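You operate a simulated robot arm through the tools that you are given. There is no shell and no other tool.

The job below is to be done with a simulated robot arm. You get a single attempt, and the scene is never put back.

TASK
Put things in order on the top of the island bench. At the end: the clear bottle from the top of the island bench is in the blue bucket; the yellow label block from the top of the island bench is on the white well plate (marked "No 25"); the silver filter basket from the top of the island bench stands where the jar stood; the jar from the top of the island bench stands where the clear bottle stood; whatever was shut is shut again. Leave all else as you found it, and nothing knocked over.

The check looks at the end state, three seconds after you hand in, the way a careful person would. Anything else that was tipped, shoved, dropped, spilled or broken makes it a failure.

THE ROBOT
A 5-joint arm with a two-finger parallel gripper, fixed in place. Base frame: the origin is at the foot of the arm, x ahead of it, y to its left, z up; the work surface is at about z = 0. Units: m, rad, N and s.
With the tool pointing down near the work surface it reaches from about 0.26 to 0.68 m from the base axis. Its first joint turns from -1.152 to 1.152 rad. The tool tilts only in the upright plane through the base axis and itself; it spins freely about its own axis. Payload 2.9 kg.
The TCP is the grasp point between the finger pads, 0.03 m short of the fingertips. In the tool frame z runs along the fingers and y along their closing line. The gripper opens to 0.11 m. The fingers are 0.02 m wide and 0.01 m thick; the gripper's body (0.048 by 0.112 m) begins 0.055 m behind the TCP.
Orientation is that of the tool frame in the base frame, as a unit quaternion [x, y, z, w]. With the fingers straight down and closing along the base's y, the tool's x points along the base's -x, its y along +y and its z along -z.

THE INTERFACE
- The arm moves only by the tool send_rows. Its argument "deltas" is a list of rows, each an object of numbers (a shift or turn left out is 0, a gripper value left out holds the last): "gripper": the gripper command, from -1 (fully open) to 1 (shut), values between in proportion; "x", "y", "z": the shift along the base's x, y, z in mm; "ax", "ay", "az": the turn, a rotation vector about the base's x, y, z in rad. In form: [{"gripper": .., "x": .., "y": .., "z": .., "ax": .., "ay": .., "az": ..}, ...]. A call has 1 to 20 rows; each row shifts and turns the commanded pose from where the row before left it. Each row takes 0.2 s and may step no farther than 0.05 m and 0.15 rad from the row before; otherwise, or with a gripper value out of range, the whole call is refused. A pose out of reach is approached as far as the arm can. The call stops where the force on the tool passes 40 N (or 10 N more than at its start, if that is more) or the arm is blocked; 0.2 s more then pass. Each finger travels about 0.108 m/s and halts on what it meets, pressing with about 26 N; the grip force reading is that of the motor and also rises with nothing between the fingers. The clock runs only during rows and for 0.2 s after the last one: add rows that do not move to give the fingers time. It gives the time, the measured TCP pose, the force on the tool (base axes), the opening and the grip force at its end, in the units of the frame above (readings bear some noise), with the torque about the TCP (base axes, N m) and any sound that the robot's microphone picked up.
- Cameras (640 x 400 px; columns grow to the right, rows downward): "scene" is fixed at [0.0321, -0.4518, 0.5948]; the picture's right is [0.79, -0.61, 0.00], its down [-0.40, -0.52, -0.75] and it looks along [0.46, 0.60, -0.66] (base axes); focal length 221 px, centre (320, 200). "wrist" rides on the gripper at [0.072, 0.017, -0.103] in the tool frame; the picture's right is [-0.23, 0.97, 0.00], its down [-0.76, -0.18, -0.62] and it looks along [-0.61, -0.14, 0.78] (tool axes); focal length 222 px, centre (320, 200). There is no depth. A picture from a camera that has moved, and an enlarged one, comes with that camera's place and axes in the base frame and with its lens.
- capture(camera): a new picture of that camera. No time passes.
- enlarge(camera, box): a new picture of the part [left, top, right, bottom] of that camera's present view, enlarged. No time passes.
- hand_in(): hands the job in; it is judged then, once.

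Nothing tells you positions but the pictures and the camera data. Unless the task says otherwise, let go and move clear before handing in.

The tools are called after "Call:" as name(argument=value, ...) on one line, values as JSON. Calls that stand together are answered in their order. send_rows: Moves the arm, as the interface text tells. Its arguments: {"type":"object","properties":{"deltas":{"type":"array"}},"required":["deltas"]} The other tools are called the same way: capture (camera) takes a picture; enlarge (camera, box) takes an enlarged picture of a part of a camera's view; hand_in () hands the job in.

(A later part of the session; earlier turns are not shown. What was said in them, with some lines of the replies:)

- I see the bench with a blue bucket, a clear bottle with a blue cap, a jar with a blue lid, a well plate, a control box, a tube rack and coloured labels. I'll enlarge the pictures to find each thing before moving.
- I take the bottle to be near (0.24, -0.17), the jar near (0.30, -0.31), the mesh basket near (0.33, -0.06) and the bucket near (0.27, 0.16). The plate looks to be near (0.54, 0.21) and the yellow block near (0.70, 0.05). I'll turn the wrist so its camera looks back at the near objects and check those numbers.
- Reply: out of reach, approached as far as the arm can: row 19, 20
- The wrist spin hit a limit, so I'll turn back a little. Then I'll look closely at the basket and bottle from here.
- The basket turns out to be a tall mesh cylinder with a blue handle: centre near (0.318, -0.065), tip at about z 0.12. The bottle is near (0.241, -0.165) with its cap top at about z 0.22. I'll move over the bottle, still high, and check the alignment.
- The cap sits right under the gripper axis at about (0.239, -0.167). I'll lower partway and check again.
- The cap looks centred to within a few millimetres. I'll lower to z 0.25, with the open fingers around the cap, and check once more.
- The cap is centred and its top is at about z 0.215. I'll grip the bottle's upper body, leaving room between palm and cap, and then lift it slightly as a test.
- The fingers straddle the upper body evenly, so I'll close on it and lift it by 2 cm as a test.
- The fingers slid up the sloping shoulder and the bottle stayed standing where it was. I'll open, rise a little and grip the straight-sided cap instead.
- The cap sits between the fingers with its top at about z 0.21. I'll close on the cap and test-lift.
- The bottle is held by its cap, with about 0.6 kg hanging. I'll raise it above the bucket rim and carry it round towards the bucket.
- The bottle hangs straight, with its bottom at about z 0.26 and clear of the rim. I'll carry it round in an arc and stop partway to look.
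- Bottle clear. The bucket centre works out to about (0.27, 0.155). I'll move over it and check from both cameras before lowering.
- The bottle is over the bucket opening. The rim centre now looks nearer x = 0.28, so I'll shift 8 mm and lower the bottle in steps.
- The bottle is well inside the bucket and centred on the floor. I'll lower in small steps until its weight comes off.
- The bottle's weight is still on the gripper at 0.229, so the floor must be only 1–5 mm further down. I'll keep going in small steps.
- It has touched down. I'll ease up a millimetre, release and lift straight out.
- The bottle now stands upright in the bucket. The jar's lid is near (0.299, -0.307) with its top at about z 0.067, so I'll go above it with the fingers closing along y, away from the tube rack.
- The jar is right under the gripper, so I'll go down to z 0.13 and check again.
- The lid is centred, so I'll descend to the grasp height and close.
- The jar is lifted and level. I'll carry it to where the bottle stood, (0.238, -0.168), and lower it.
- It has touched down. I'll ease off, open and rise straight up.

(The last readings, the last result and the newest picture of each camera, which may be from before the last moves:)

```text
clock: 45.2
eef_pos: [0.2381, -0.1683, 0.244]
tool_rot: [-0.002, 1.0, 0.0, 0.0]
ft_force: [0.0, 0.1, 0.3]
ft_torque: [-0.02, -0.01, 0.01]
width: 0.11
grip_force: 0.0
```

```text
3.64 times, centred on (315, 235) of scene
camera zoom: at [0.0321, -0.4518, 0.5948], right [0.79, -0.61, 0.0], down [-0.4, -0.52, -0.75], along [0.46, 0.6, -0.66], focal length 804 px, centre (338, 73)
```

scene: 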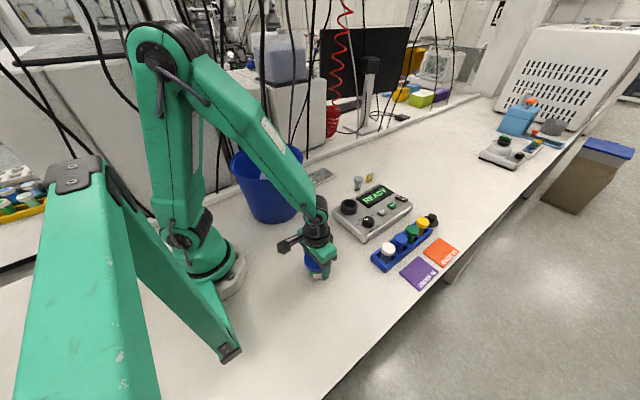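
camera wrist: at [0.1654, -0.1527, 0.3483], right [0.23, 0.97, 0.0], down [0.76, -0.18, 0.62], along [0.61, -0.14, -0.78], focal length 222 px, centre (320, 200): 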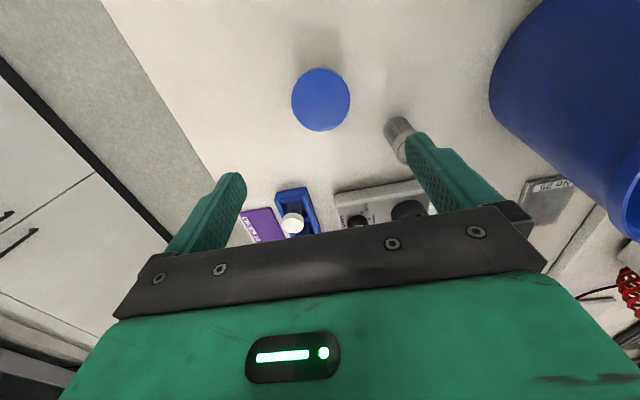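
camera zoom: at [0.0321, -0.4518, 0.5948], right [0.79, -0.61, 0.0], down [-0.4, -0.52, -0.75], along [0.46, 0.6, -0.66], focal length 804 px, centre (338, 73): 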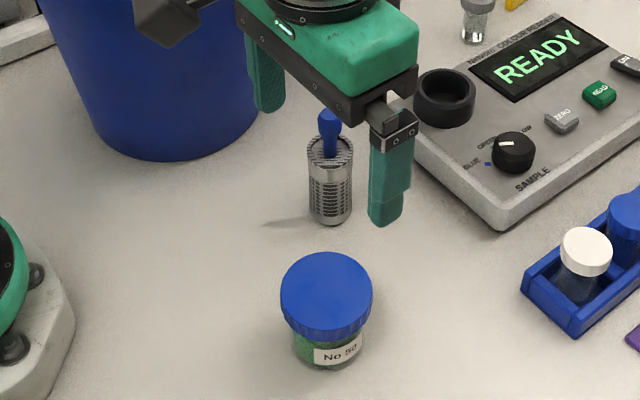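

The jar stands where the bottle stood. Next is the basket at about (0.32, -0.066), which I'll grip by its blue handle; first I'll move above it and check.

Call:
send_rows(deltas=[{"x": 20, "y": 25, "z": 10}, {"x": 20, "y": 25}, {"x": 20, "y": 25}, {"x": 22, "y": 27}, {}])

Call:
capture(camera="wrist")

Call:
enlarge(camera="wrist", box=[260, 60, 380, 180])

Call:
enlarge(camera="scene", box=[280, 180, 360, 250])

```text
clock: 46.4
eef_pos: [0.319, -0.0655, 0.2523]
tool_rot: [-0.001, 1.0, 0.0, -0.001]
ft_force: [0.8, 0.5, 0.8]
ft_torque: [0.0, -0.02, 0.0]
width: 0.11
grip_force: 0.0
```

```text
taken
camera wrist: at [0.2471, -0.0491, 0.3565], right [0.23, 0.97, 0.0], down [0.76, -0.18, 0.62], along [0.61, -0.14, -0.78], focal length 222 px, centre (320, 200)
```

wrist: 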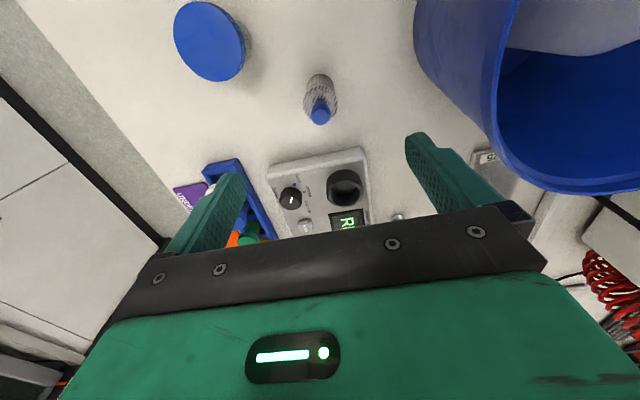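

```text
3.33 times, centred on (320, 120) of wrist
camera zoom: at [0.2471, -0.0491, 0.3565], right [0.23, 0.97, 0.0], down [0.76, -0.18, 0.62], along [0.61, -0.14, -0.78], focal length 740 px, centre (320, 467)
```

zoom: 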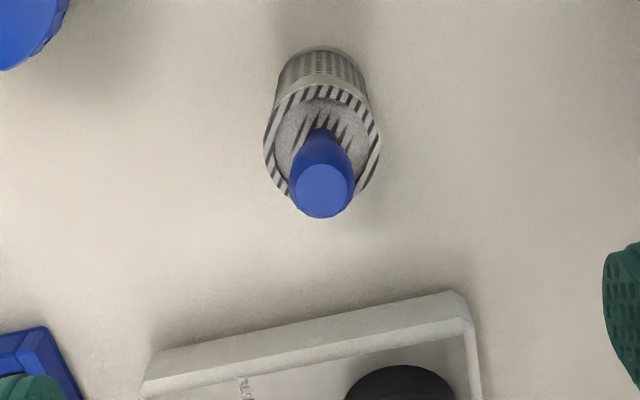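

```text
5.71 times, centred on (320, 215) of scene
camera zoom: at [0.0322, -0.4518, 0.5948], right [0.79, -0.61, 0.0], down [-0.4, -0.52, -0.75], along [0.46, 0.6, -0.66], focal length 1264 px, centre (320, 114)
```

zoom: 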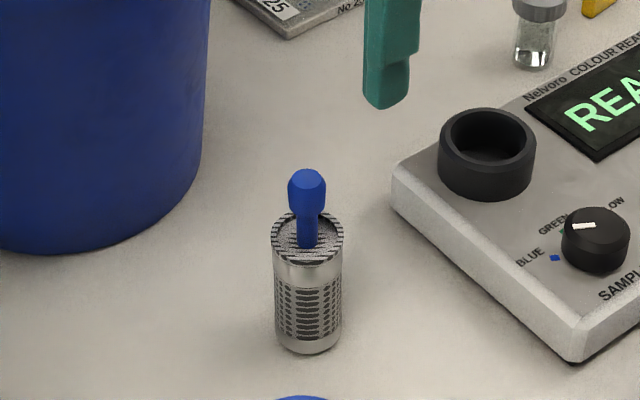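

The handle is centred under the gripper, with its top at about z 0.127. I'll lower to grip the knob, keeping the tips above the mesh, then close and test-lift.

Call:
send_rows(deltas=[{"z": -45}, {"z": -40}, {"z": -35}, {"z": -15}, {}])

Call:
enlarge(camera="scene", box=[270, 170, 370, 250])

Call:
capture(camera="wrist")

```text
clock: 47.6
eef_pos: [0.3189, -0.0669, 0.1172]
tool_rot: [-0.001, 1.0, 0.0, 0.0]
ft_force: [0.2, -0.1, 0.4]
ft_torque: [-0.01, 0.02, 0.01]
width: 0.11
grip_force: 0.1
```

```text
5.00 times, centred on (320, 210) of scene
camera zoom: at [0.0321, -0.4518, 0.5948], right [0.79, -0.61, 0.0], down [-0.4, -0.52, -0.75], along [0.46, 0.6, -0.66], focal length 1106 px, centre (320, 150)
```

zoom: 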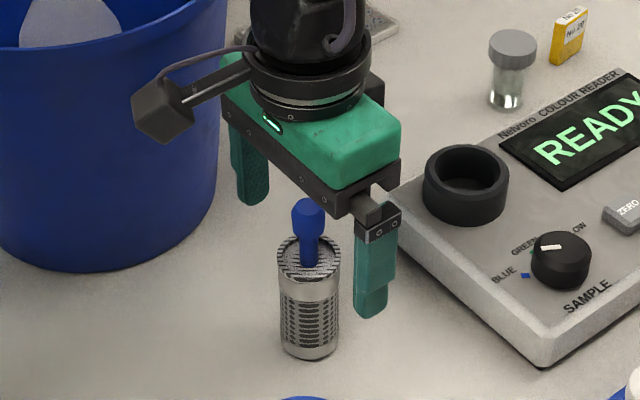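

```text
taken
camera wrist: at [0.2471, -0.0497, 0.2216], right [0.23, 0.97, 0.0], down [0.76, -0.18, 0.62], along [0.61, -0.14, -0.78], focal length 222 px, centre (320, 200)
```

wrist: 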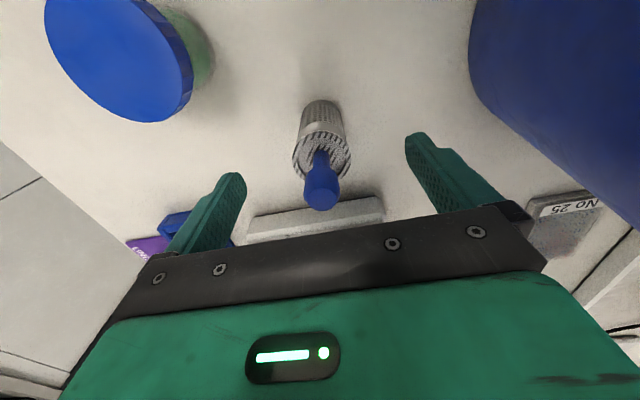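

Call:
send_rows(deltas=[{"gripper": 1}, {}, {}, {}, {}, {}])

Call:
send_rows(deltas=[{"z": 10}, {"z": 15}, {}])

Call:
enlarge(camera="scene", box=[270, 170, 370, 250])

Call:
capture(camera="wrist")

```text
clock: 49.0
eef_pos: [0.3194, -0.0656, 0.1167]
tool_rot: [-0.001, 1.0, 0.0, 0.0]
ft_force: [0.3, 0.3, 0.6]
ft_torque: [0.03, 0.0, -0.02]
width: 0.0199
grip_force: 26.3
```

```text
clock: 49.8
eef_pos: [0.3184, -0.0658, 0.1416]
tool_rot: [-0.001, 1.0, 0.0, -0.001]
ft_force: [0.0, 0.5, -0.3]
ft_torque: [0.0, -0.01, 0.01]
width: 0.0202
grip_force: 26.4
```

```text
5.00 times, centred on (320, 210) of scene
camera zoom: at [0.0321, -0.4518, 0.5948], right [0.79, -0.61, 0.0], down [-0.4, -0.52, -0.75], along [0.46, 0.6, -0.66], focal length 1106 px, centre (320, 150)
```

zoom: 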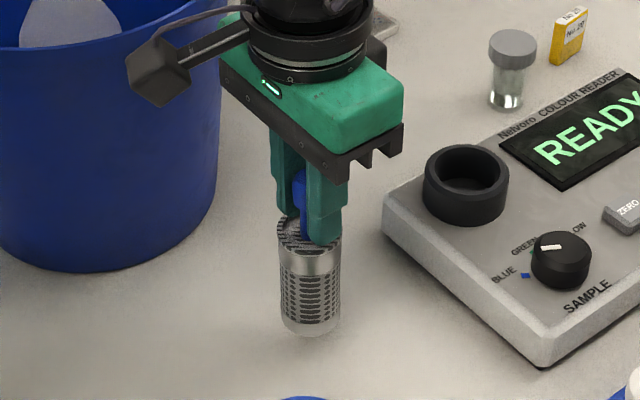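

```text
taken
camera wrist: at [0.2474, -0.0496, 0.2464], right [0.23, 0.97, 0.0], down [0.76, -0.18, 0.62], along [0.61, -0.14, -0.78], focal length 222 px, centre (320, 200)
```

wrist: 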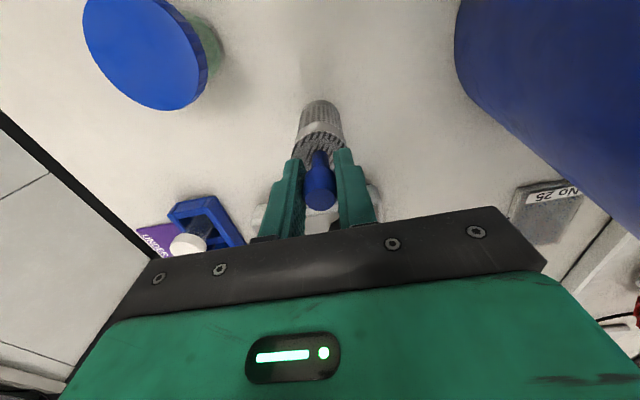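

The basket is held and hangs straight. I'll raise it and carry it to where the jar stood, (0.300, -0.3065).

Call:
send_rows(deltas=[{"z": 30}, {"z": 30}, {"z": 20}, {"x": -1, "y": -25}, {"x": -2, "y": -30}, {"x": -2, "y": -30}, {"x": -3, "y": -30}, {"x": -3, "y": -30}, {"x": -3, "y": -30}, {"x": -3, "y": -30}, {"x": -2, "y": -35.5}, {}])

Call:
send_rows(deltas=[{"z": -30}, {"z": -30}, {"z": -20}, {"z": -10}, {}])

Call:
enlarge(camera="scene", box=[280, 200, 460, 320])

```text
clock: 52.4
eef_pos: [0.301, -0.3067, 0.2238]
tool_rot: [0.0, 1.0, -0.001, 0.0]
ft_force: [0.1, -0.5, -0.7]
ft_torque: [-0.06, -0.01, 0.0]
width: 0.0199
grip_force: 25.6
```

```text
clock: 53.6
eef_pos: [0.3004, -0.3057, 0.1323]
tool_rot: [-0.001, 1.0, 0.001, 0.0]
ft_force: [-0.9, -0.3, 0.4]
ft_torque: [0.0, 0.03, -0.01]
width: 0.02
grip_force: 25.9
```

```text
3.33 times, centred on (370, 260) of scene
camera zoom: at [0.0321, -0.4518, 0.5948], right [0.79, -0.61, 0.0], down [-0.4, -0.52, -0.75], along [0.46, 0.6, -0.66], focal length 737 px, centre (153, 0)
```

zoom: 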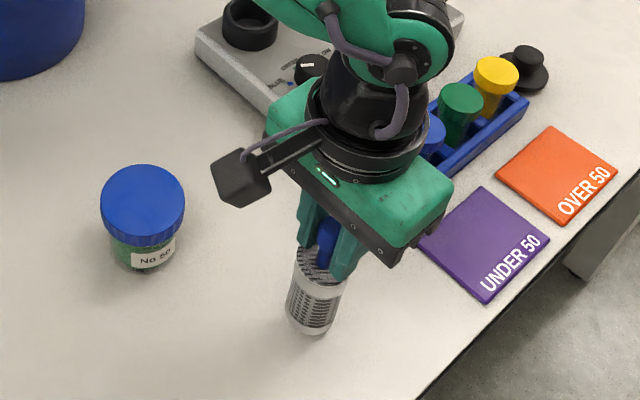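

Call:
send_rows(deltas=[{"z": -8}, {"z": -4}, {}])

Call:
send_rows(deltas=[{"z": -2}, {}])

Call:
send_rows(deltas=[{"z": -1}, {}])

```text
clock: 54.4
eef_pos: [0.3013, -0.3061, 0.1207]
tool_rot: [-0.001, 1.0, 0.0, 0.0]
ft_force: [-1.1, -0.6, -0.1]
ft_torque: [0.0, 0.0, 0.0]
width: 0.0202
grip_force: 25.5
```

```text
clock: 55.0
eef_pos: [0.3001, -0.3058, 0.1188]
tool_rot: [-0.001, 1.0, 0.0, 0.0]
ft_force: [0.4, 1.4, -0.7]
ft_torque: [0.0, 0.03, -0.01]
width: 0.0201
grip_force: 25.8
```

```text
clock: 55.6
eef_pos: [0.3014, -0.3059, 0.1177]
tool_rot: [-0.001, 1.0, 0.0, 0.0]
ft_force: [0.3, 0.0, -1.3]
ft_torque: [-0.02, 0.0, 0.0]
width: 0.0201
grip_force: 25.6
```

Call:
send_rows(deltas=[{"z": -1}, {}])

```text
clock: 56.2
eef_pos: [0.3002, -0.3065, 0.1169]
tool_rot: [0.0, 1.0, -0.001, 0.001]
ft_force: [-2.8, 0.7, 11.2]
ft_torque: [0.18, 0.29, -0.03]
width: 0.02
grip_force: 25.6
```

The basket has touched down. I'll ease off, open and rise.

Call:
send_rows(deltas=[{"z": 0.7}, {"gripper": 0.4}, {"gripper": -0.2}, {}, {"gripper": -0.2, "z": 15}, {"z": 35}, {"z": 45}, {"z": 45}, {"z": 45}, {}])

Call:
enlarge(camera="scene", box=[280, 200, 460, 320])

Call:
capture(camera="wrist")

```text
clock: 58.4
eef_pos: [0.3015, -0.3059, 0.3024]
tool_rot: [0.0, 1.0, -0.001, 0.0]
ft_force: [0.1, 0.0, -0.7]
ft_torque: [-0.01, -0.01, -0.01]
width: 0.0659
grip_force: 0.1
```

```text
3.33 times, centred on (370, 260) of scene
camera zoom: at [0.0321, -0.4518, 0.5948], right [0.79, -0.61, 0.0], down [-0.4, -0.52, -0.75], along [0.46, 0.6, -0.66], focal length 737 px, centre (153, 0)
```

zoom: 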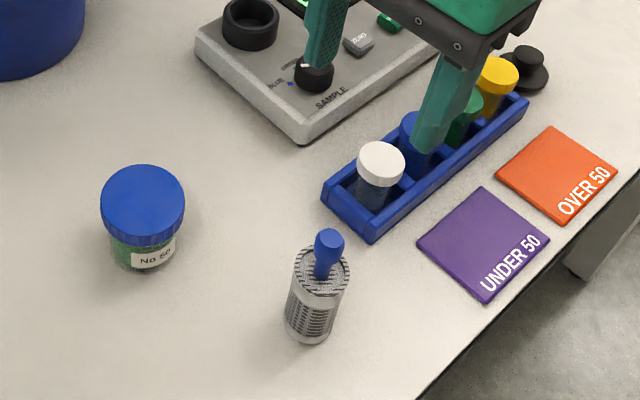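

```text
taken
camera wrist: at [0.2283, -0.2895, 0.4063], right [0.23, 0.97, 0.0], down [0.76, -0.18, 0.62], along [0.61, -0.14, -0.78], focal length 222 px, centre (320, 200)
```

wrist: 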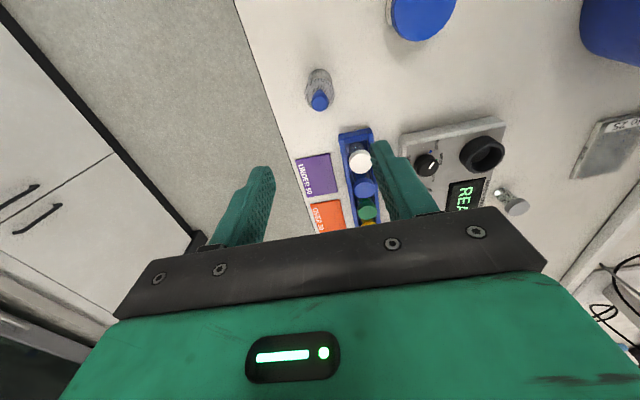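

The basket stands where the jar was. Next is the yellow block, so I'll move high and out to look at it and the plate.

Call:
send_rows(deltas=[{"z": 40, "gripper": -1}, {"x": 24, "y": 30, "z": 10}, {"x": 24, "y": 34}, {"x": 24, "y": 34}, {"x": 24, "y": 34}, {"x": 24, "y": 34}, {"x": 24, "y": 34}, {"x": 24, "y": 34}, {"x": 24, "y": 34}, {"x": 24, "y": 34}, {"x": 24, "y": 34}, {}])

Call:
capture(camera="wrist")

Call:
enlarge(camera="wrist", box=[250, 60, 450, 210])

Call:
enlarge(camera="scene", box=[300, 155, 400, 215])

```text
clock: 61.0
eef_pos: [0.5415, 0.0307, 0.352]
tool_rot: [-0.001, 1.0, 0.0, -0.001]
ft_force: [0.2, -0.5, 0.6]
ft_torque: [0.01, -0.02, 0.0]
width: 0.1098
grip_force: 0.1
```

```text
taken
camera wrist: at [0.4686, 0.0468, 0.4569], right [0.23, 0.97, 0.0], down [0.76, -0.18, 0.62], along [0.61, -0.14, -0.78], focal length 222 px, centre (320, 200)
```

wrist: 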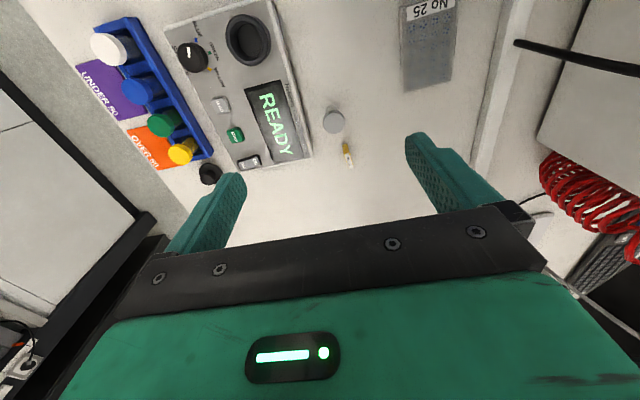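

```text
2.67 times, centred on (350, 135) of wrist
camera zoom: at [0.4686, 0.0468, 0.4569], right [0.23, 0.97, 0.0], down [0.76, -0.18, 0.62], along [0.61, -0.14, -0.78], focal length 592 px, centre (240, 373)
```

zoom: 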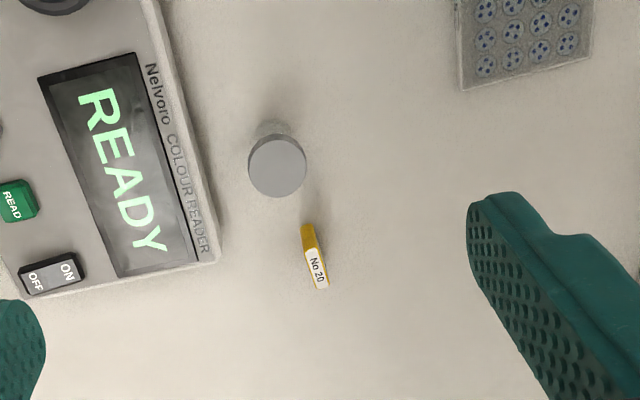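

```text
6.40 times, centred on (350, 185) of scene
camera zoom: at [0.0322, -0.4518, 0.5948], right [0.79, -0.61, 0.0], down [-0.4, -0.52, -0.75], along [0.46, 0.6, -0.66], focal length 1415 px, centre (128, 296)
```

zoom: 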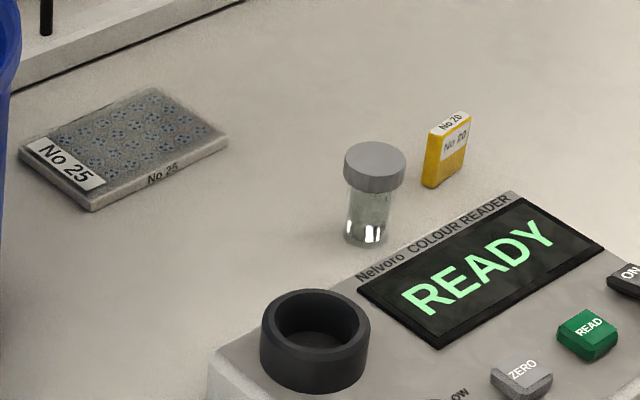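

The yellow "No 20" block stands on edge at about (0.702, 0.054), roughly 36 × 10 × 43 mm with its long side nearly along x. The plate centre is about (0.537, 0.208). The block is slightly beyond vertical reach, so I'll tilt the tool outward, starting by moving closer with a narrower opening.

Call:
send_rows(deltas=[{"gripper": -0.1, "x": 29, "y": 5, "z": -36, "az": 0.02}, {"x": 29, "y": 5, "z": -36, "az": 0.02}, {"x": 29, "y": 5, "z": -36, "az": 0.02}, {"x": 29, "y": 5, "z": -36, "az": 0.02}, {}])

Call:
send_rows(deltas=[{"ay": -0.1, "ax": 0.008}, {"ay": -0.1, "ax": 0.008}, {"ay": -0.05, "ax": 0.004}, {}])

Call:
capture(camera="wrist")

Call:
enlarge(camera="scene", box=[290, 100, 430, 215])

```text
clock: 62.2
eef_pos: [0.6532, 0.0504, 0.2067]
tool_rot: [-0.041, 0.999, 0.0, 0.0]
ft_force: [-0.1, 0.0, 0.4]
ft_torque: [0.0, 0.02, -0.04]
width: 0.0607
grip_force: 0.1
out of reach, approached as far as the arm can: row 4
```

```text
clock: 63.2
eef_pos: [0.6521, 0.0501, 0.2077]
tool_rot: [-0.042, 0.991, 0.004, 0.125]
ft_force: [0.1, -0.9, 0.4]
ft_torque: [0.01, 0.0, -0.05]
width: 0.0606
grip_force: 0.0
```

```text
taken
camera wrist: at [0.5559, 0.0578, 0.2902], right [0.14, 0.99, 0.06], down [0.59, -0.13, 0.79], along [0.79, -0.08, -0.61], focal length 222 px, centre (320, 200)
```

wrist: 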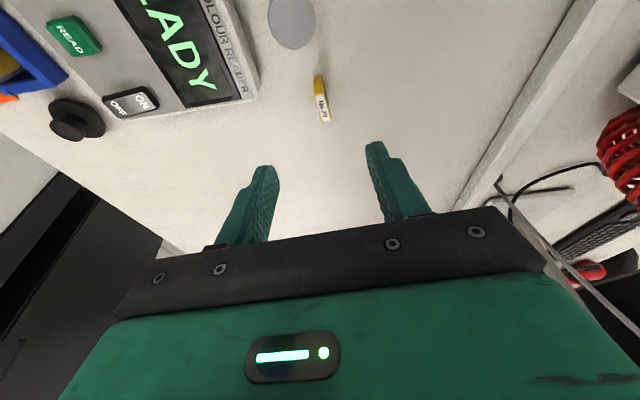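

```text
3.48 times, centred on (360, 158) of scene
camera zoom: at [0.0321, -0.4518, 0.5948], right [0.79, -0.61, 0.0], down [-0.4, -0.52, -0.75], along [0.46, 0.6, -0.66], focal length 769 px, centre (181, 348)
```

zoom: 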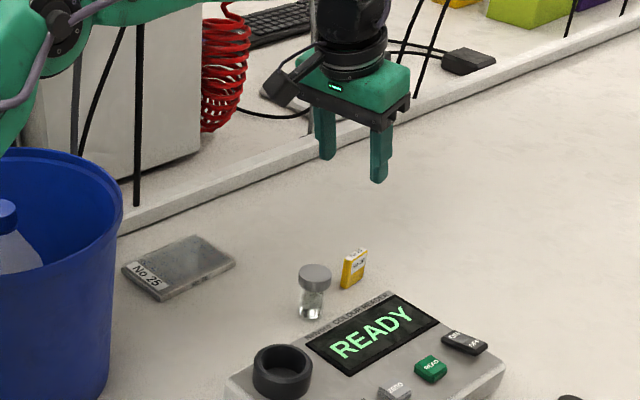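

The tilt works and the block is lined up with the gripper centre. I'll move outward and down to just above it.

Call:
send_rows(deltas=[{"x": 12, "y": 1, "z": -30}, {"x": 18, "y": 1.5, "z": -30}, {"x": 18, "y": 1.4, "z": -28}, {}])

Call:
capture(camera="wrist")

Call:
enlarge(camera="scene", box=[320, 130, 410, 200])

```text
clock: 64.2
eef_pos: [0.701, 0.0534, 0.1179]
tool_rot: [-0.04, 0.991, 0.004, 0.126]
ft_force: [0.1, 0.1, 0.2]
ft_torque: [0.04, -0.05, 0.03]
width: 0.0606
grip_force: 0.1
```

```text
taken
camera wrist: at [0.6043, 0.0619, 0.2013], right [0.14, 0.99, 0.06], down [0.6, -0.13, 0.79], along [0.79, -0.08, -0.61], focal length 222 px, centre (320, 200)
```

wrist: 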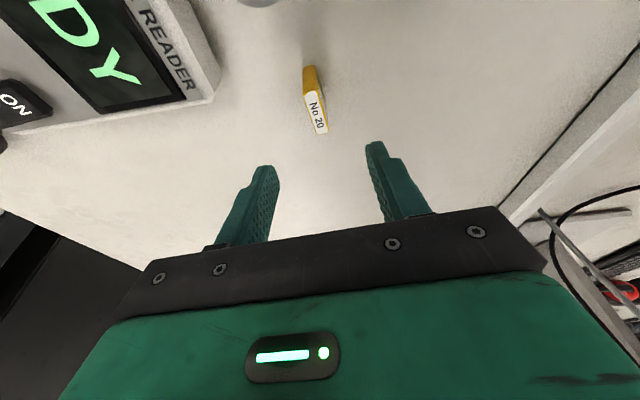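

```text
5.71 times, centred on (365, 165) of scene
camera zoom: at [0.0321, -0.4518, 0.5948], right [0.79, -0.61, 0.0], down [-0.4, -0.52, -0.75], along [0.46, 0.6, -0.66], focal length 1264 px, centre (63, 400)
```

zoom: 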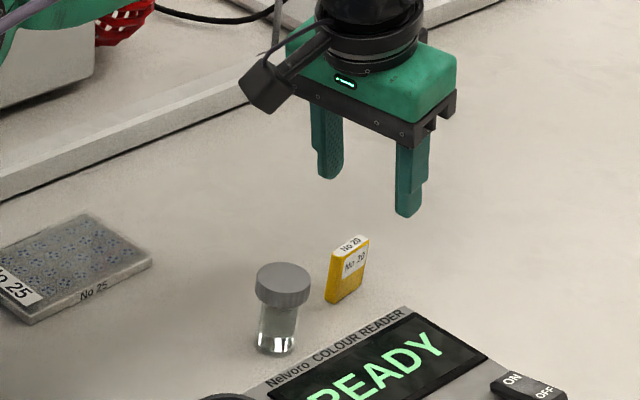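

The block is within 2 mm of the gripper centre and parallel to the fingers. I'll descend with a small correction.

Call:
send_rows(deltas=[{"x": -2, "y": 1.3, "z": -26}, {"x": -1, "z": -25}, {"z": -15}, {"z": -9}, {}])

Call:
capture(camera="wrist")

Call:
enlarge(camera="scene", box=[320, 130, 410, 200])

```text
clock: 65.4
eef_pos: [0.698, 0.0552, 0.0439]
tool_rot: [-0.04, 0.991, 0.005, 0.126]
ft_force: [-0.4, -0.6, -0.1]
ft_torque: [-0.01, 0.0, -0.02]
width: 0.0606
grip_force: 0.0
```

```text
taken
camera wrist: at [0.601, 0.0633, 0.1269], right [0.14, 0.99, 0.06], down [0.6, -0.13, 0.79], along [0.79, -0.08, -0.61], focal length 222 px, centre (320, 200)
```

wrist: 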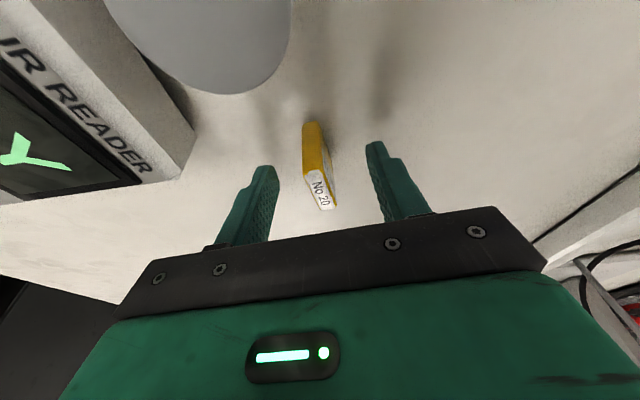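

```text
5.71 times, centred on (365, 165) of scene
camera zoom: at [0.0321, -0.4518, 0.5948], right [0.79, -0.61, 0.0], down [-0.4, -0.52, -0.75], along [0.46, 0.6, -0.66], focal length 1264 px, centre (63, 400)
```

zoom: 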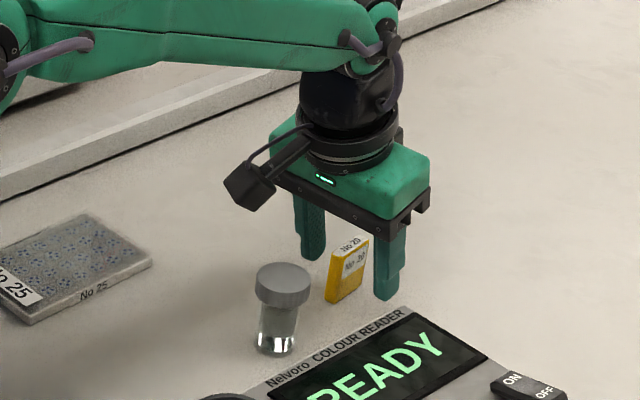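

Call:
send_rows(deltas=[{"gripper": 1}, {}, {}, {}, {}, {}])

Call:
capture(camera="scene")

Call:
capture(camera="wrist")

```text
clock: 66.8
eef_pos: [0.6969, 0.0543, 0.0448]
tool_rot: [-0.04, 0.991, 0.005, 0.125]
ft_force: [1.0, -0.1, 0.7]
ft_torque: [0.0, 0.0, -0.03]
width: 0.0109
grip_force: 26.0
```

```text
taken
```

scene: 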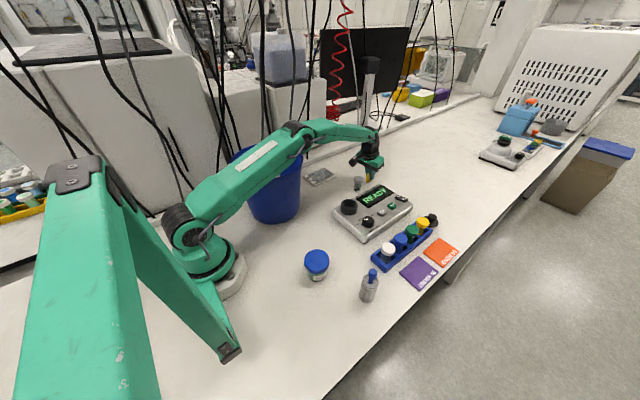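

```text
taken
camera wrist: at [0.601, 0.0633, 0.127], right [0.14, 0.99, 0.06], down [0.6, -0.13, 0.79], along [0.79, -0.08, -0.61], focal length 222 px, centre (320, 200)
```

wrist: 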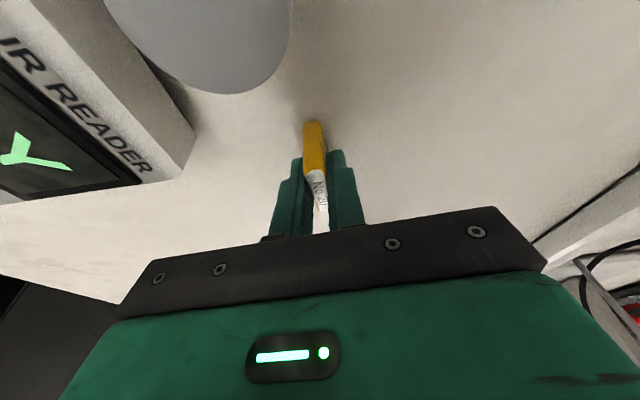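

The block is gripped at 11 mm width. I'll lift it clear and then bring it in and round towards the plate, turning with the base so that it stays level.

Call:
send_rows(deltas=[{"z": 8}, {"z": 20}, {"z": 30}, {"z": 30}, {}])

Call:
capture(camera="wrist")

Call:
enlarge(camera="scene", box=[320, 110, 410, 200])

```text
clock: 68.0
eef_pos: [0.6989, 0.0545, 0.1327]
tool_rot: [-0.041, 0.991, 0.004, 0.125]
ft_force: [-0.2, 1.2, -0.5]
ft_torque: [-0.03, 0.01, 0.0]
width: 0.0109
grip_force: 25.8
```

```text
taken
camera wrist: at [0.6012, 0.063, 0.2161], right [0.14, 0.99, 0.06], down [0.6, -0.13, 0.79], along [0.79, -0.08, -0.61], focal length 222 px, centre (320, 200)
```

wrist: 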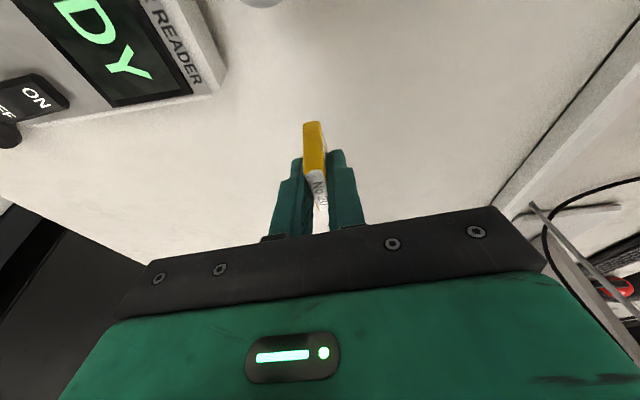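

```text
4.44 times, centred on (365, 155) of scene
camera zoom: at [0.0321, -0.4518, 0.5948], right [0.79, -0.61, 0.0], down [-0.4, -0.52, -0.75], along [0.46, 0.6, -0.66], focal length 983 px, centre (120, 400)
```

zoom: 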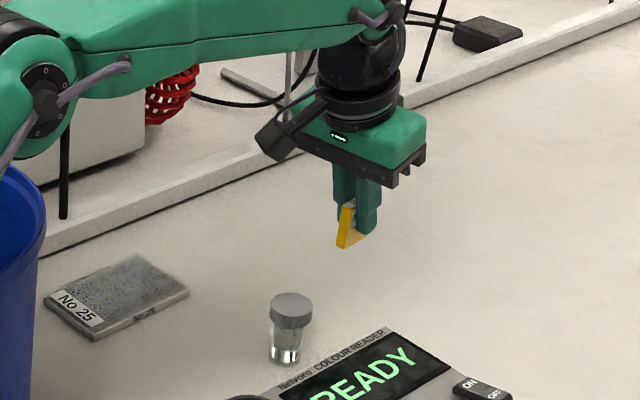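

Call:
send_rows(deltas=[{"x": -17.5, "y": 22.9, "z": 5, "az": 0.035}, {"x": -17.5, "y": 21.6, "z": 5, "az": 0.035}, {"x": -17.8, "y": 20.6, "az": 0.035}, {"x": -18.5, "y": 19.3, "az": 0.035}, {"x": -19.1, "y": 18.3, "az": 0.035}, {"x": -19.6, "y": 17.1, "az": 0.035}, {"x": -19.9, "y": 15.9, "az": 0.035}, {"x": -20.4, "y": 14.7, "az": 0.035}, {}])

Call:
capture(camera="wrist")

Call:
capture(camera="scene")

Call:
enlarge(camera="scene", box=[270, 110, 370, 200])

```text
clock: 70.0
eef_pos: [0.547, 0.2054, 0.143]
tool_rot: [-0.18, 0.976, 0.022, 0.123]
ft_force: [0.0, -0.1, -0.1]
ft_torque: [0.04, -0.01, 0.02]
width: 0.011
grip_force: 26.0
```

```text
taken
camera wrist: at [0.4512, 0.1866, 0.2263], right [-0.14, 0.99, 0.06], down [0.61, 0.04, 0.79], along [0.78, 0.14, -0.61], focal length 222 px, centre (320, 200)
```

wrist: 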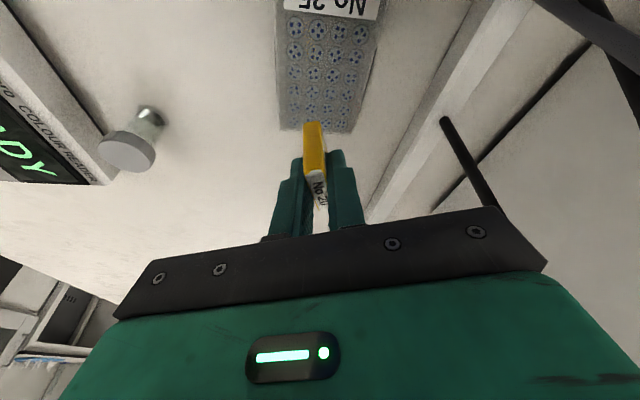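

```text
taken
```

scene: 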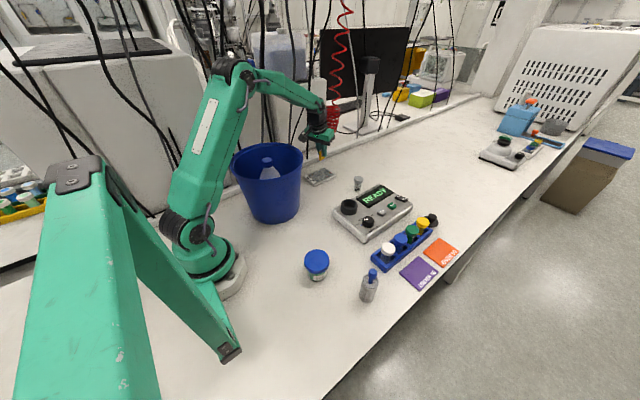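

```text
4.44 times, centred on (320, 155) of scene
camera zoom: at [0.0321, -0.4518, 0.5948], right [0.79, -0.61, 0.0], down [-0.4, -0.52, -0.75], along [0.46, 0.6, -0.66], focal length 983 px, centre (320, 400)
```

zoom: 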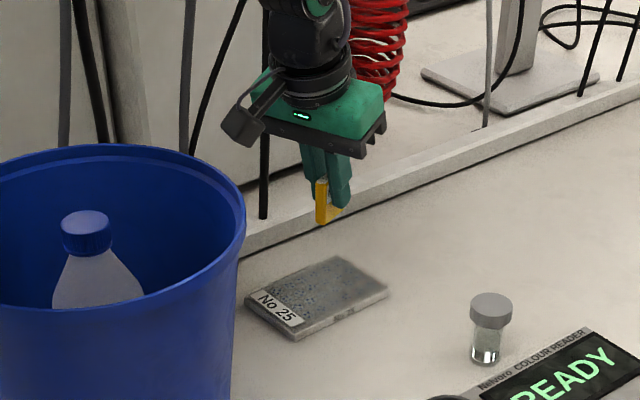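

The block is over the plate with the camera and forearm clear of the bucket. I'll centre it a little and lower to just above the plate.

Call:
send_rows(deltas=[{"x": -5, "y": 4, "z": -20, "az": 0.009}, {"z": -25}, {"z": -20}, {"z": -8}, {}])

Call:
capture(camera="wrist")

Call:
enlarge(camera="scene", box=[280, 140, 350, 200])

```text
clock: 71.2
eef_pos: [0.5416, 0.2095, 0.0694]
tool_rot: [-0.183, 0.975, 0.024, 0.122]
ft_force: [0.1, -0.5, -0.1]
ft_torque: [0.01, -0.02, 0.02]
width: 0.0111
grip_force: 26.0
```

```text
taken
camera wrist: at [0.4462, 0.1898, 0.1527], right [-0.15, 0.99, 0.06], down [0.61, 0.05, 0.79], along [0.78, 0.15, -0.61], focal length 222 px, centre (320, 200)
```

wrist: 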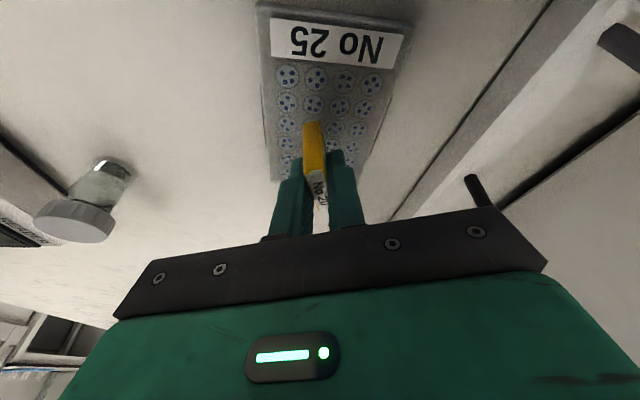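

```text
6.67 times, centred on (315, 170) of scene
camera zoom: at [0.0321, -0.4518, 0.5948], right [0.79, -0.61, 0.0], down [-0.4, -0.52, -0.75], along [0.46, 0.6, -0.66], focal length 1474 px, centre (353, 400)
```

zoom: 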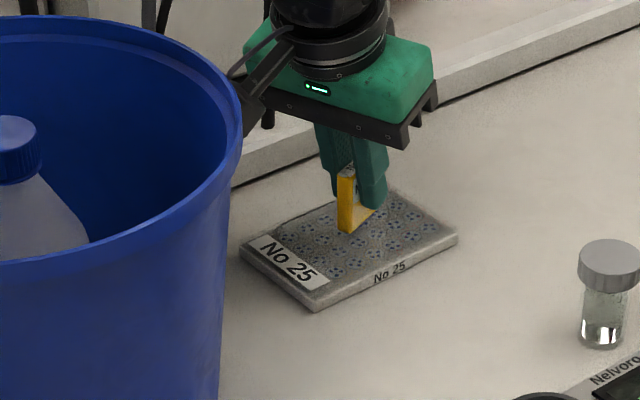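

Call:
send_rows(deltas=[{"z": -3}, {"z": -2}, {}])

Call:
send_rows(deltas=[{"z": -1.5}, {}])

Call:
send_rows(deltas=[{"z": -1.5}, {}])

```text
clock: 72.0
eef_pos: [0.5421, 0.2099, 0.0655]
tool_rot: [-0.184, 0.975, 0.022, 0.124]
ft_force: [0.0, 0.3, 0.0]
ft_torque: [-0.02, -0.03, 0.01]
width: 0.0109
grip_force: 26.1
```

```text
clock: 72.6
eef_pos: [0.5423, 0.209, 0.0632]
tool_rot: [-0.182, 0.975, 0.022, 0.123]
ft_force: [0.1, -0.1, 0.0]
ft_torque: [-0.02, 0.02, -0.02]
width: 0.0109
grip_force: 25.9
```

```text
clock: 73.2
eef_pos: [0.5414, 0.2095, 0.0614]
tool_rot: [-0.184, 0.975, 0.022, 0.123]
ft_force: [-1.5, -0.5, -0.4]
ft_torque: [-0.01, -0.02, 0.0]
width: 0.0108
grip_force: 26.6
```

Call:
send_rows(deltas=[{"z": -1}, {}])

```text
clock: 73.8
eef_pos: [0.5427, 0.2096, 0.0608]
tool_rot: [-0.183, 0.975, 0.023, 0.123]
ft_force: [0.3, 0.9, -0.6]
ft_torque: [0.0, 0.03, -0.02]
width: 0.011
grip_force: 26.3
```

Call:
send_rows(deltas=[{"z": -1}, {}])

Call:
enlarge(camera="scene", box=[310, 165, 345, 195])

```text
clock: 74.4
eef_pos: [0.5423, 0.2089, 0.0596]
tool_rot: [-0.183, 0.975, 0.023, 0.123]
ft_force: [-0.6, 0.3, 0.4]
ft_torque: [-0.01, 0.01, 0.01]
width: 0.0111
grip_force: 26.4
```

```text
13.33 times, centred on (328, 180) of scene
camera zoom: at [0.0321, -0.4518, 0.5948], right [0.79, -0.61, 0.0], down [-0.4, -0.52, -0.75], along [0.46, 0.6, -0.66], focal length 2948 px, centre (220, 467)
```

zoom: 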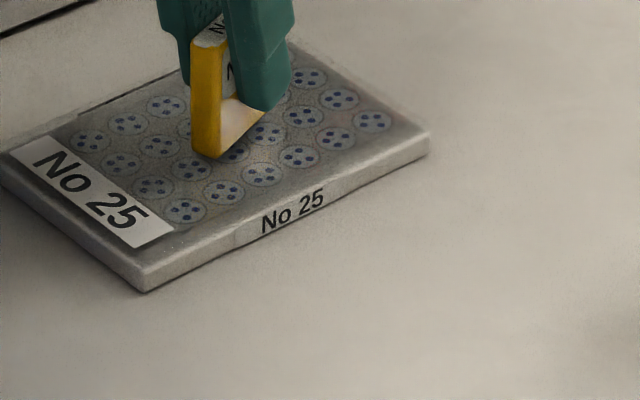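

Call:
send_rows(deltas=[{"z": -1}, {}])

Call:
send_rows(deltas=[{"z": -0.7}, {}])

```text
clock: 75.0
eef_pos: [0.5426, 0.21, 0.0596]
tool_rot: [-0.184, 0.975, 0.022, 0.124]
ft_force: [-1.1, 1.5, -0.7]
ft_torque: [-0.02, -0.03, -0.01]
width: 0.0109
grip_force: 25.9
```

```text
clock: 75.6
eef_pos: [0.5431, 0.2085, 0.0579]
tool_rot: [-0.184, 0.975, 0.023, 0.123]
ft_force: [0.1, 0.1, -0.1]
ft_torque: [0.03, 0.03, 0.05]
width: 0.0109
grip_force: 26.0
```

Call:
send_rows(deltas=[{"z": -0.7}, {}])

Call:
send_rows(deltas=[{"z": -0.6}, {}])

```text
clock: 76.2
eef_pos: [0.5426, 0.2092, 0.0571]
tool_rot: [-0.183, 0.975, 0.022, 0.123]
ft_force: [-0.6, -1.8, 2.5]
ft_torque: [-0.05, 0.03, 0.0]
width: 0.0109
grip_force: 26.2
```

```text
clock: 76.8
eef_pos: [0.5439, 0.2094, 0.0566]
tool_rot: [-0.184, 0.975, 0.023, 0.124]
ft_force: [-0.3, -0.1, 5.8]
ft_torque: [0.0, 0.01, 0.03]
width: 0.011
grip_force: 26.1
```

The block has touched down on the plate. I'll release it gently and rise straight up.

Call:
send_rows(deltas=[{"z": 0.3}, {"gripper": 0.6}, {"gripper": 0.3}, {"gripper": 0}, {}, {"z": 15}, {"z": 30}, {"z": 35}, {"z": 40}, {"z": 40}, {}])

Call:
enlarge(camera="scene", box=[280, 140, 380, 200])

Call:
capture(camera="wrist")

Call:
capture(camera="scene")

```text
clock: 79.2
eef_pos: [0.5425, 0.2096, 0.2182]
tool_rot: [-0.183, 0.975, 0.023, 0.123]
ft_force: [0.1, 0.4, -0.3]
ft_torque: [0.0, 0.02, 0.01]
width: 0.0552
grip_force: 0.0
```

```text
6.40 times, centred on (330, 170) of scene
camera zoom: at [0.0321, -0.4518, 0.5948], right [0.79, -0.61, 0.0], down [-0.4, -0.52, -0.75], along [0.46, 0.6, -0.66], focal length 1415 px, centre (256, 392)
```

zoom: 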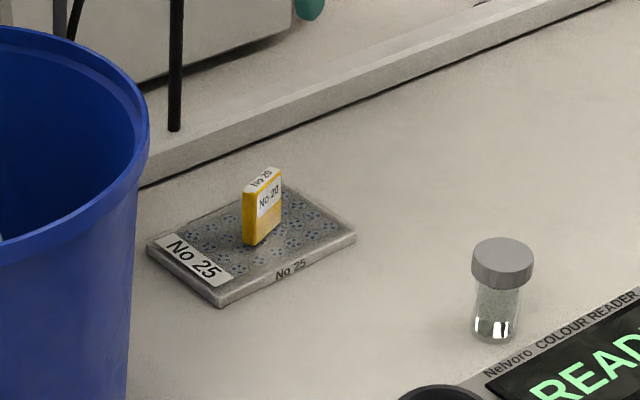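

```text
taken
camera wrist: at [0.4471, 0.1895, 0.3001], right [-0.15, 0.99, 0.06], down [0.61, 0.05, 0.79], along [0.78, 0.15, -0.61], focal length 222 px, centre (320, 200)
```

wrist: 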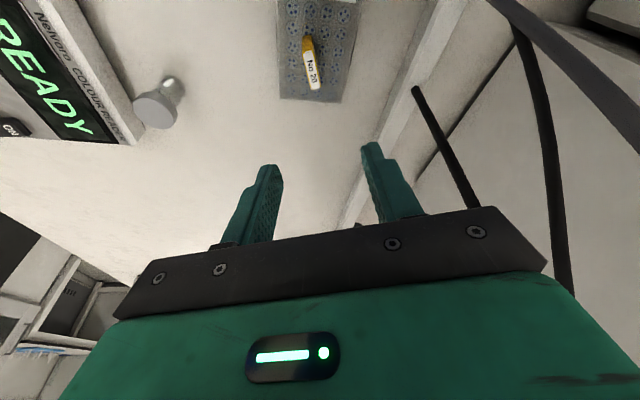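

```text
taken
```

scene: 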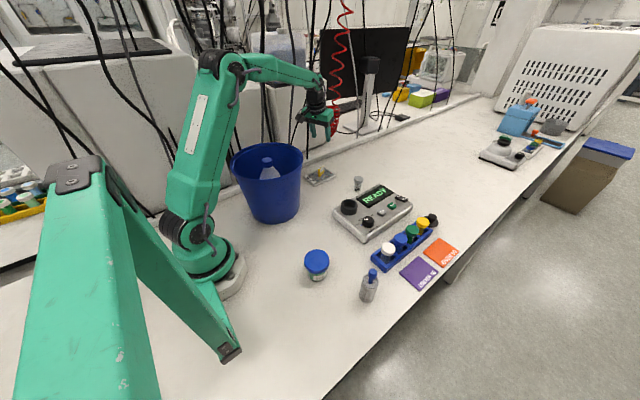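

All four things appear to be in place. I'll raise the arm clear and make a last close check.

Call:
send_rows(deltas=[{"z": 40}, {"z": 40, "x": -20, "y": -8}, {"z": 30, "x": -20, "y": -8}, {}])

Call:
enlarge(camera="scene", box=[220, 130, 480, 320])

Call:
enlarge(camera="scene", box=[280, 230, 400, 310])

```text
clock: 80.2
eef_pos: [0.5014, 0.1938, 0.3275]
tool_rot: [-0.184, 0.975, 0.024, 0.123]
ft_force: [0.5, 0.0, 0.8]
ft_torque: [0.0, 0.0, 0.0]
width: 0.0551
grip_force: 0.1
```

```text
2.11 times, centred on (350, 225) of scene
camera zoom: at [0.0321, -0.4518, 0.5948], right [0.79, -0.61, 0.0], down [-0.4, -0.52, -0.75], along [0.46, 0.6, -0.66], focal length 466 px, centre (257, 147)
```

zoom: 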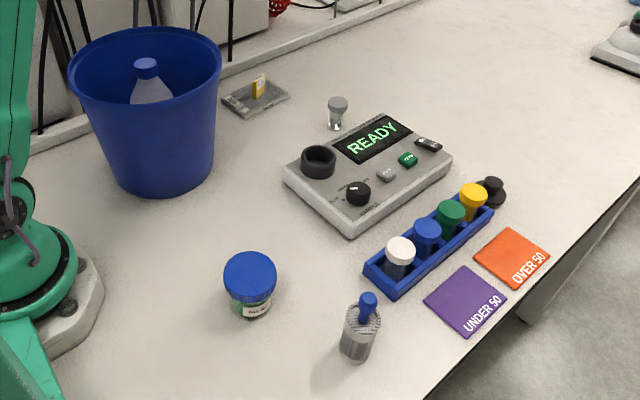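

```text
5.00 times, centred on (340, 270) of scene
camera zoom: at [0.0321, -0.4518, 0.5948], right [0.79, -0.61, 0.0], down [-0.4, -0.52, -0.75], along [0.46, 0.6, -0.66], focal length 1106 px, centre (220, -150)
```

zoom: 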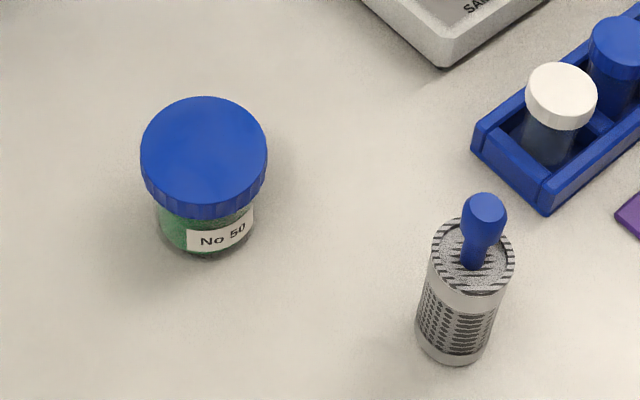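

The bottle stands in the bucket, the jar where the bottle was, the basket where the jar was, and the yellow block upright on the "No 25" plate. Everything else looks unmoved, the cap and lid are still on, and the arm is clear, so I'm handing in.

Call:
hand_in()

```text
The job is handed in.
```

I moved all four items to their places and handed the job in; no verdict has come back yet. The final pictures showed:

- **Clear bottle:** it stands upright in the blue bucket with its cap on.
- **Yellow label block:** it stands upright on the white "No 25" well plate.
- **Silver filter basket:** it stands where the jar was.
- **Jar:** it stands where the bottle was, with its lid on.

My first grip on the bottle slid up its sloping shoulder. The bottle stayed standing, and I then lifted it by the cap.

I opened nothing, so there was nothing to shut again. Nothing else looked moved or knocked over, and the gripper was empty and clear of everything when I handed in.
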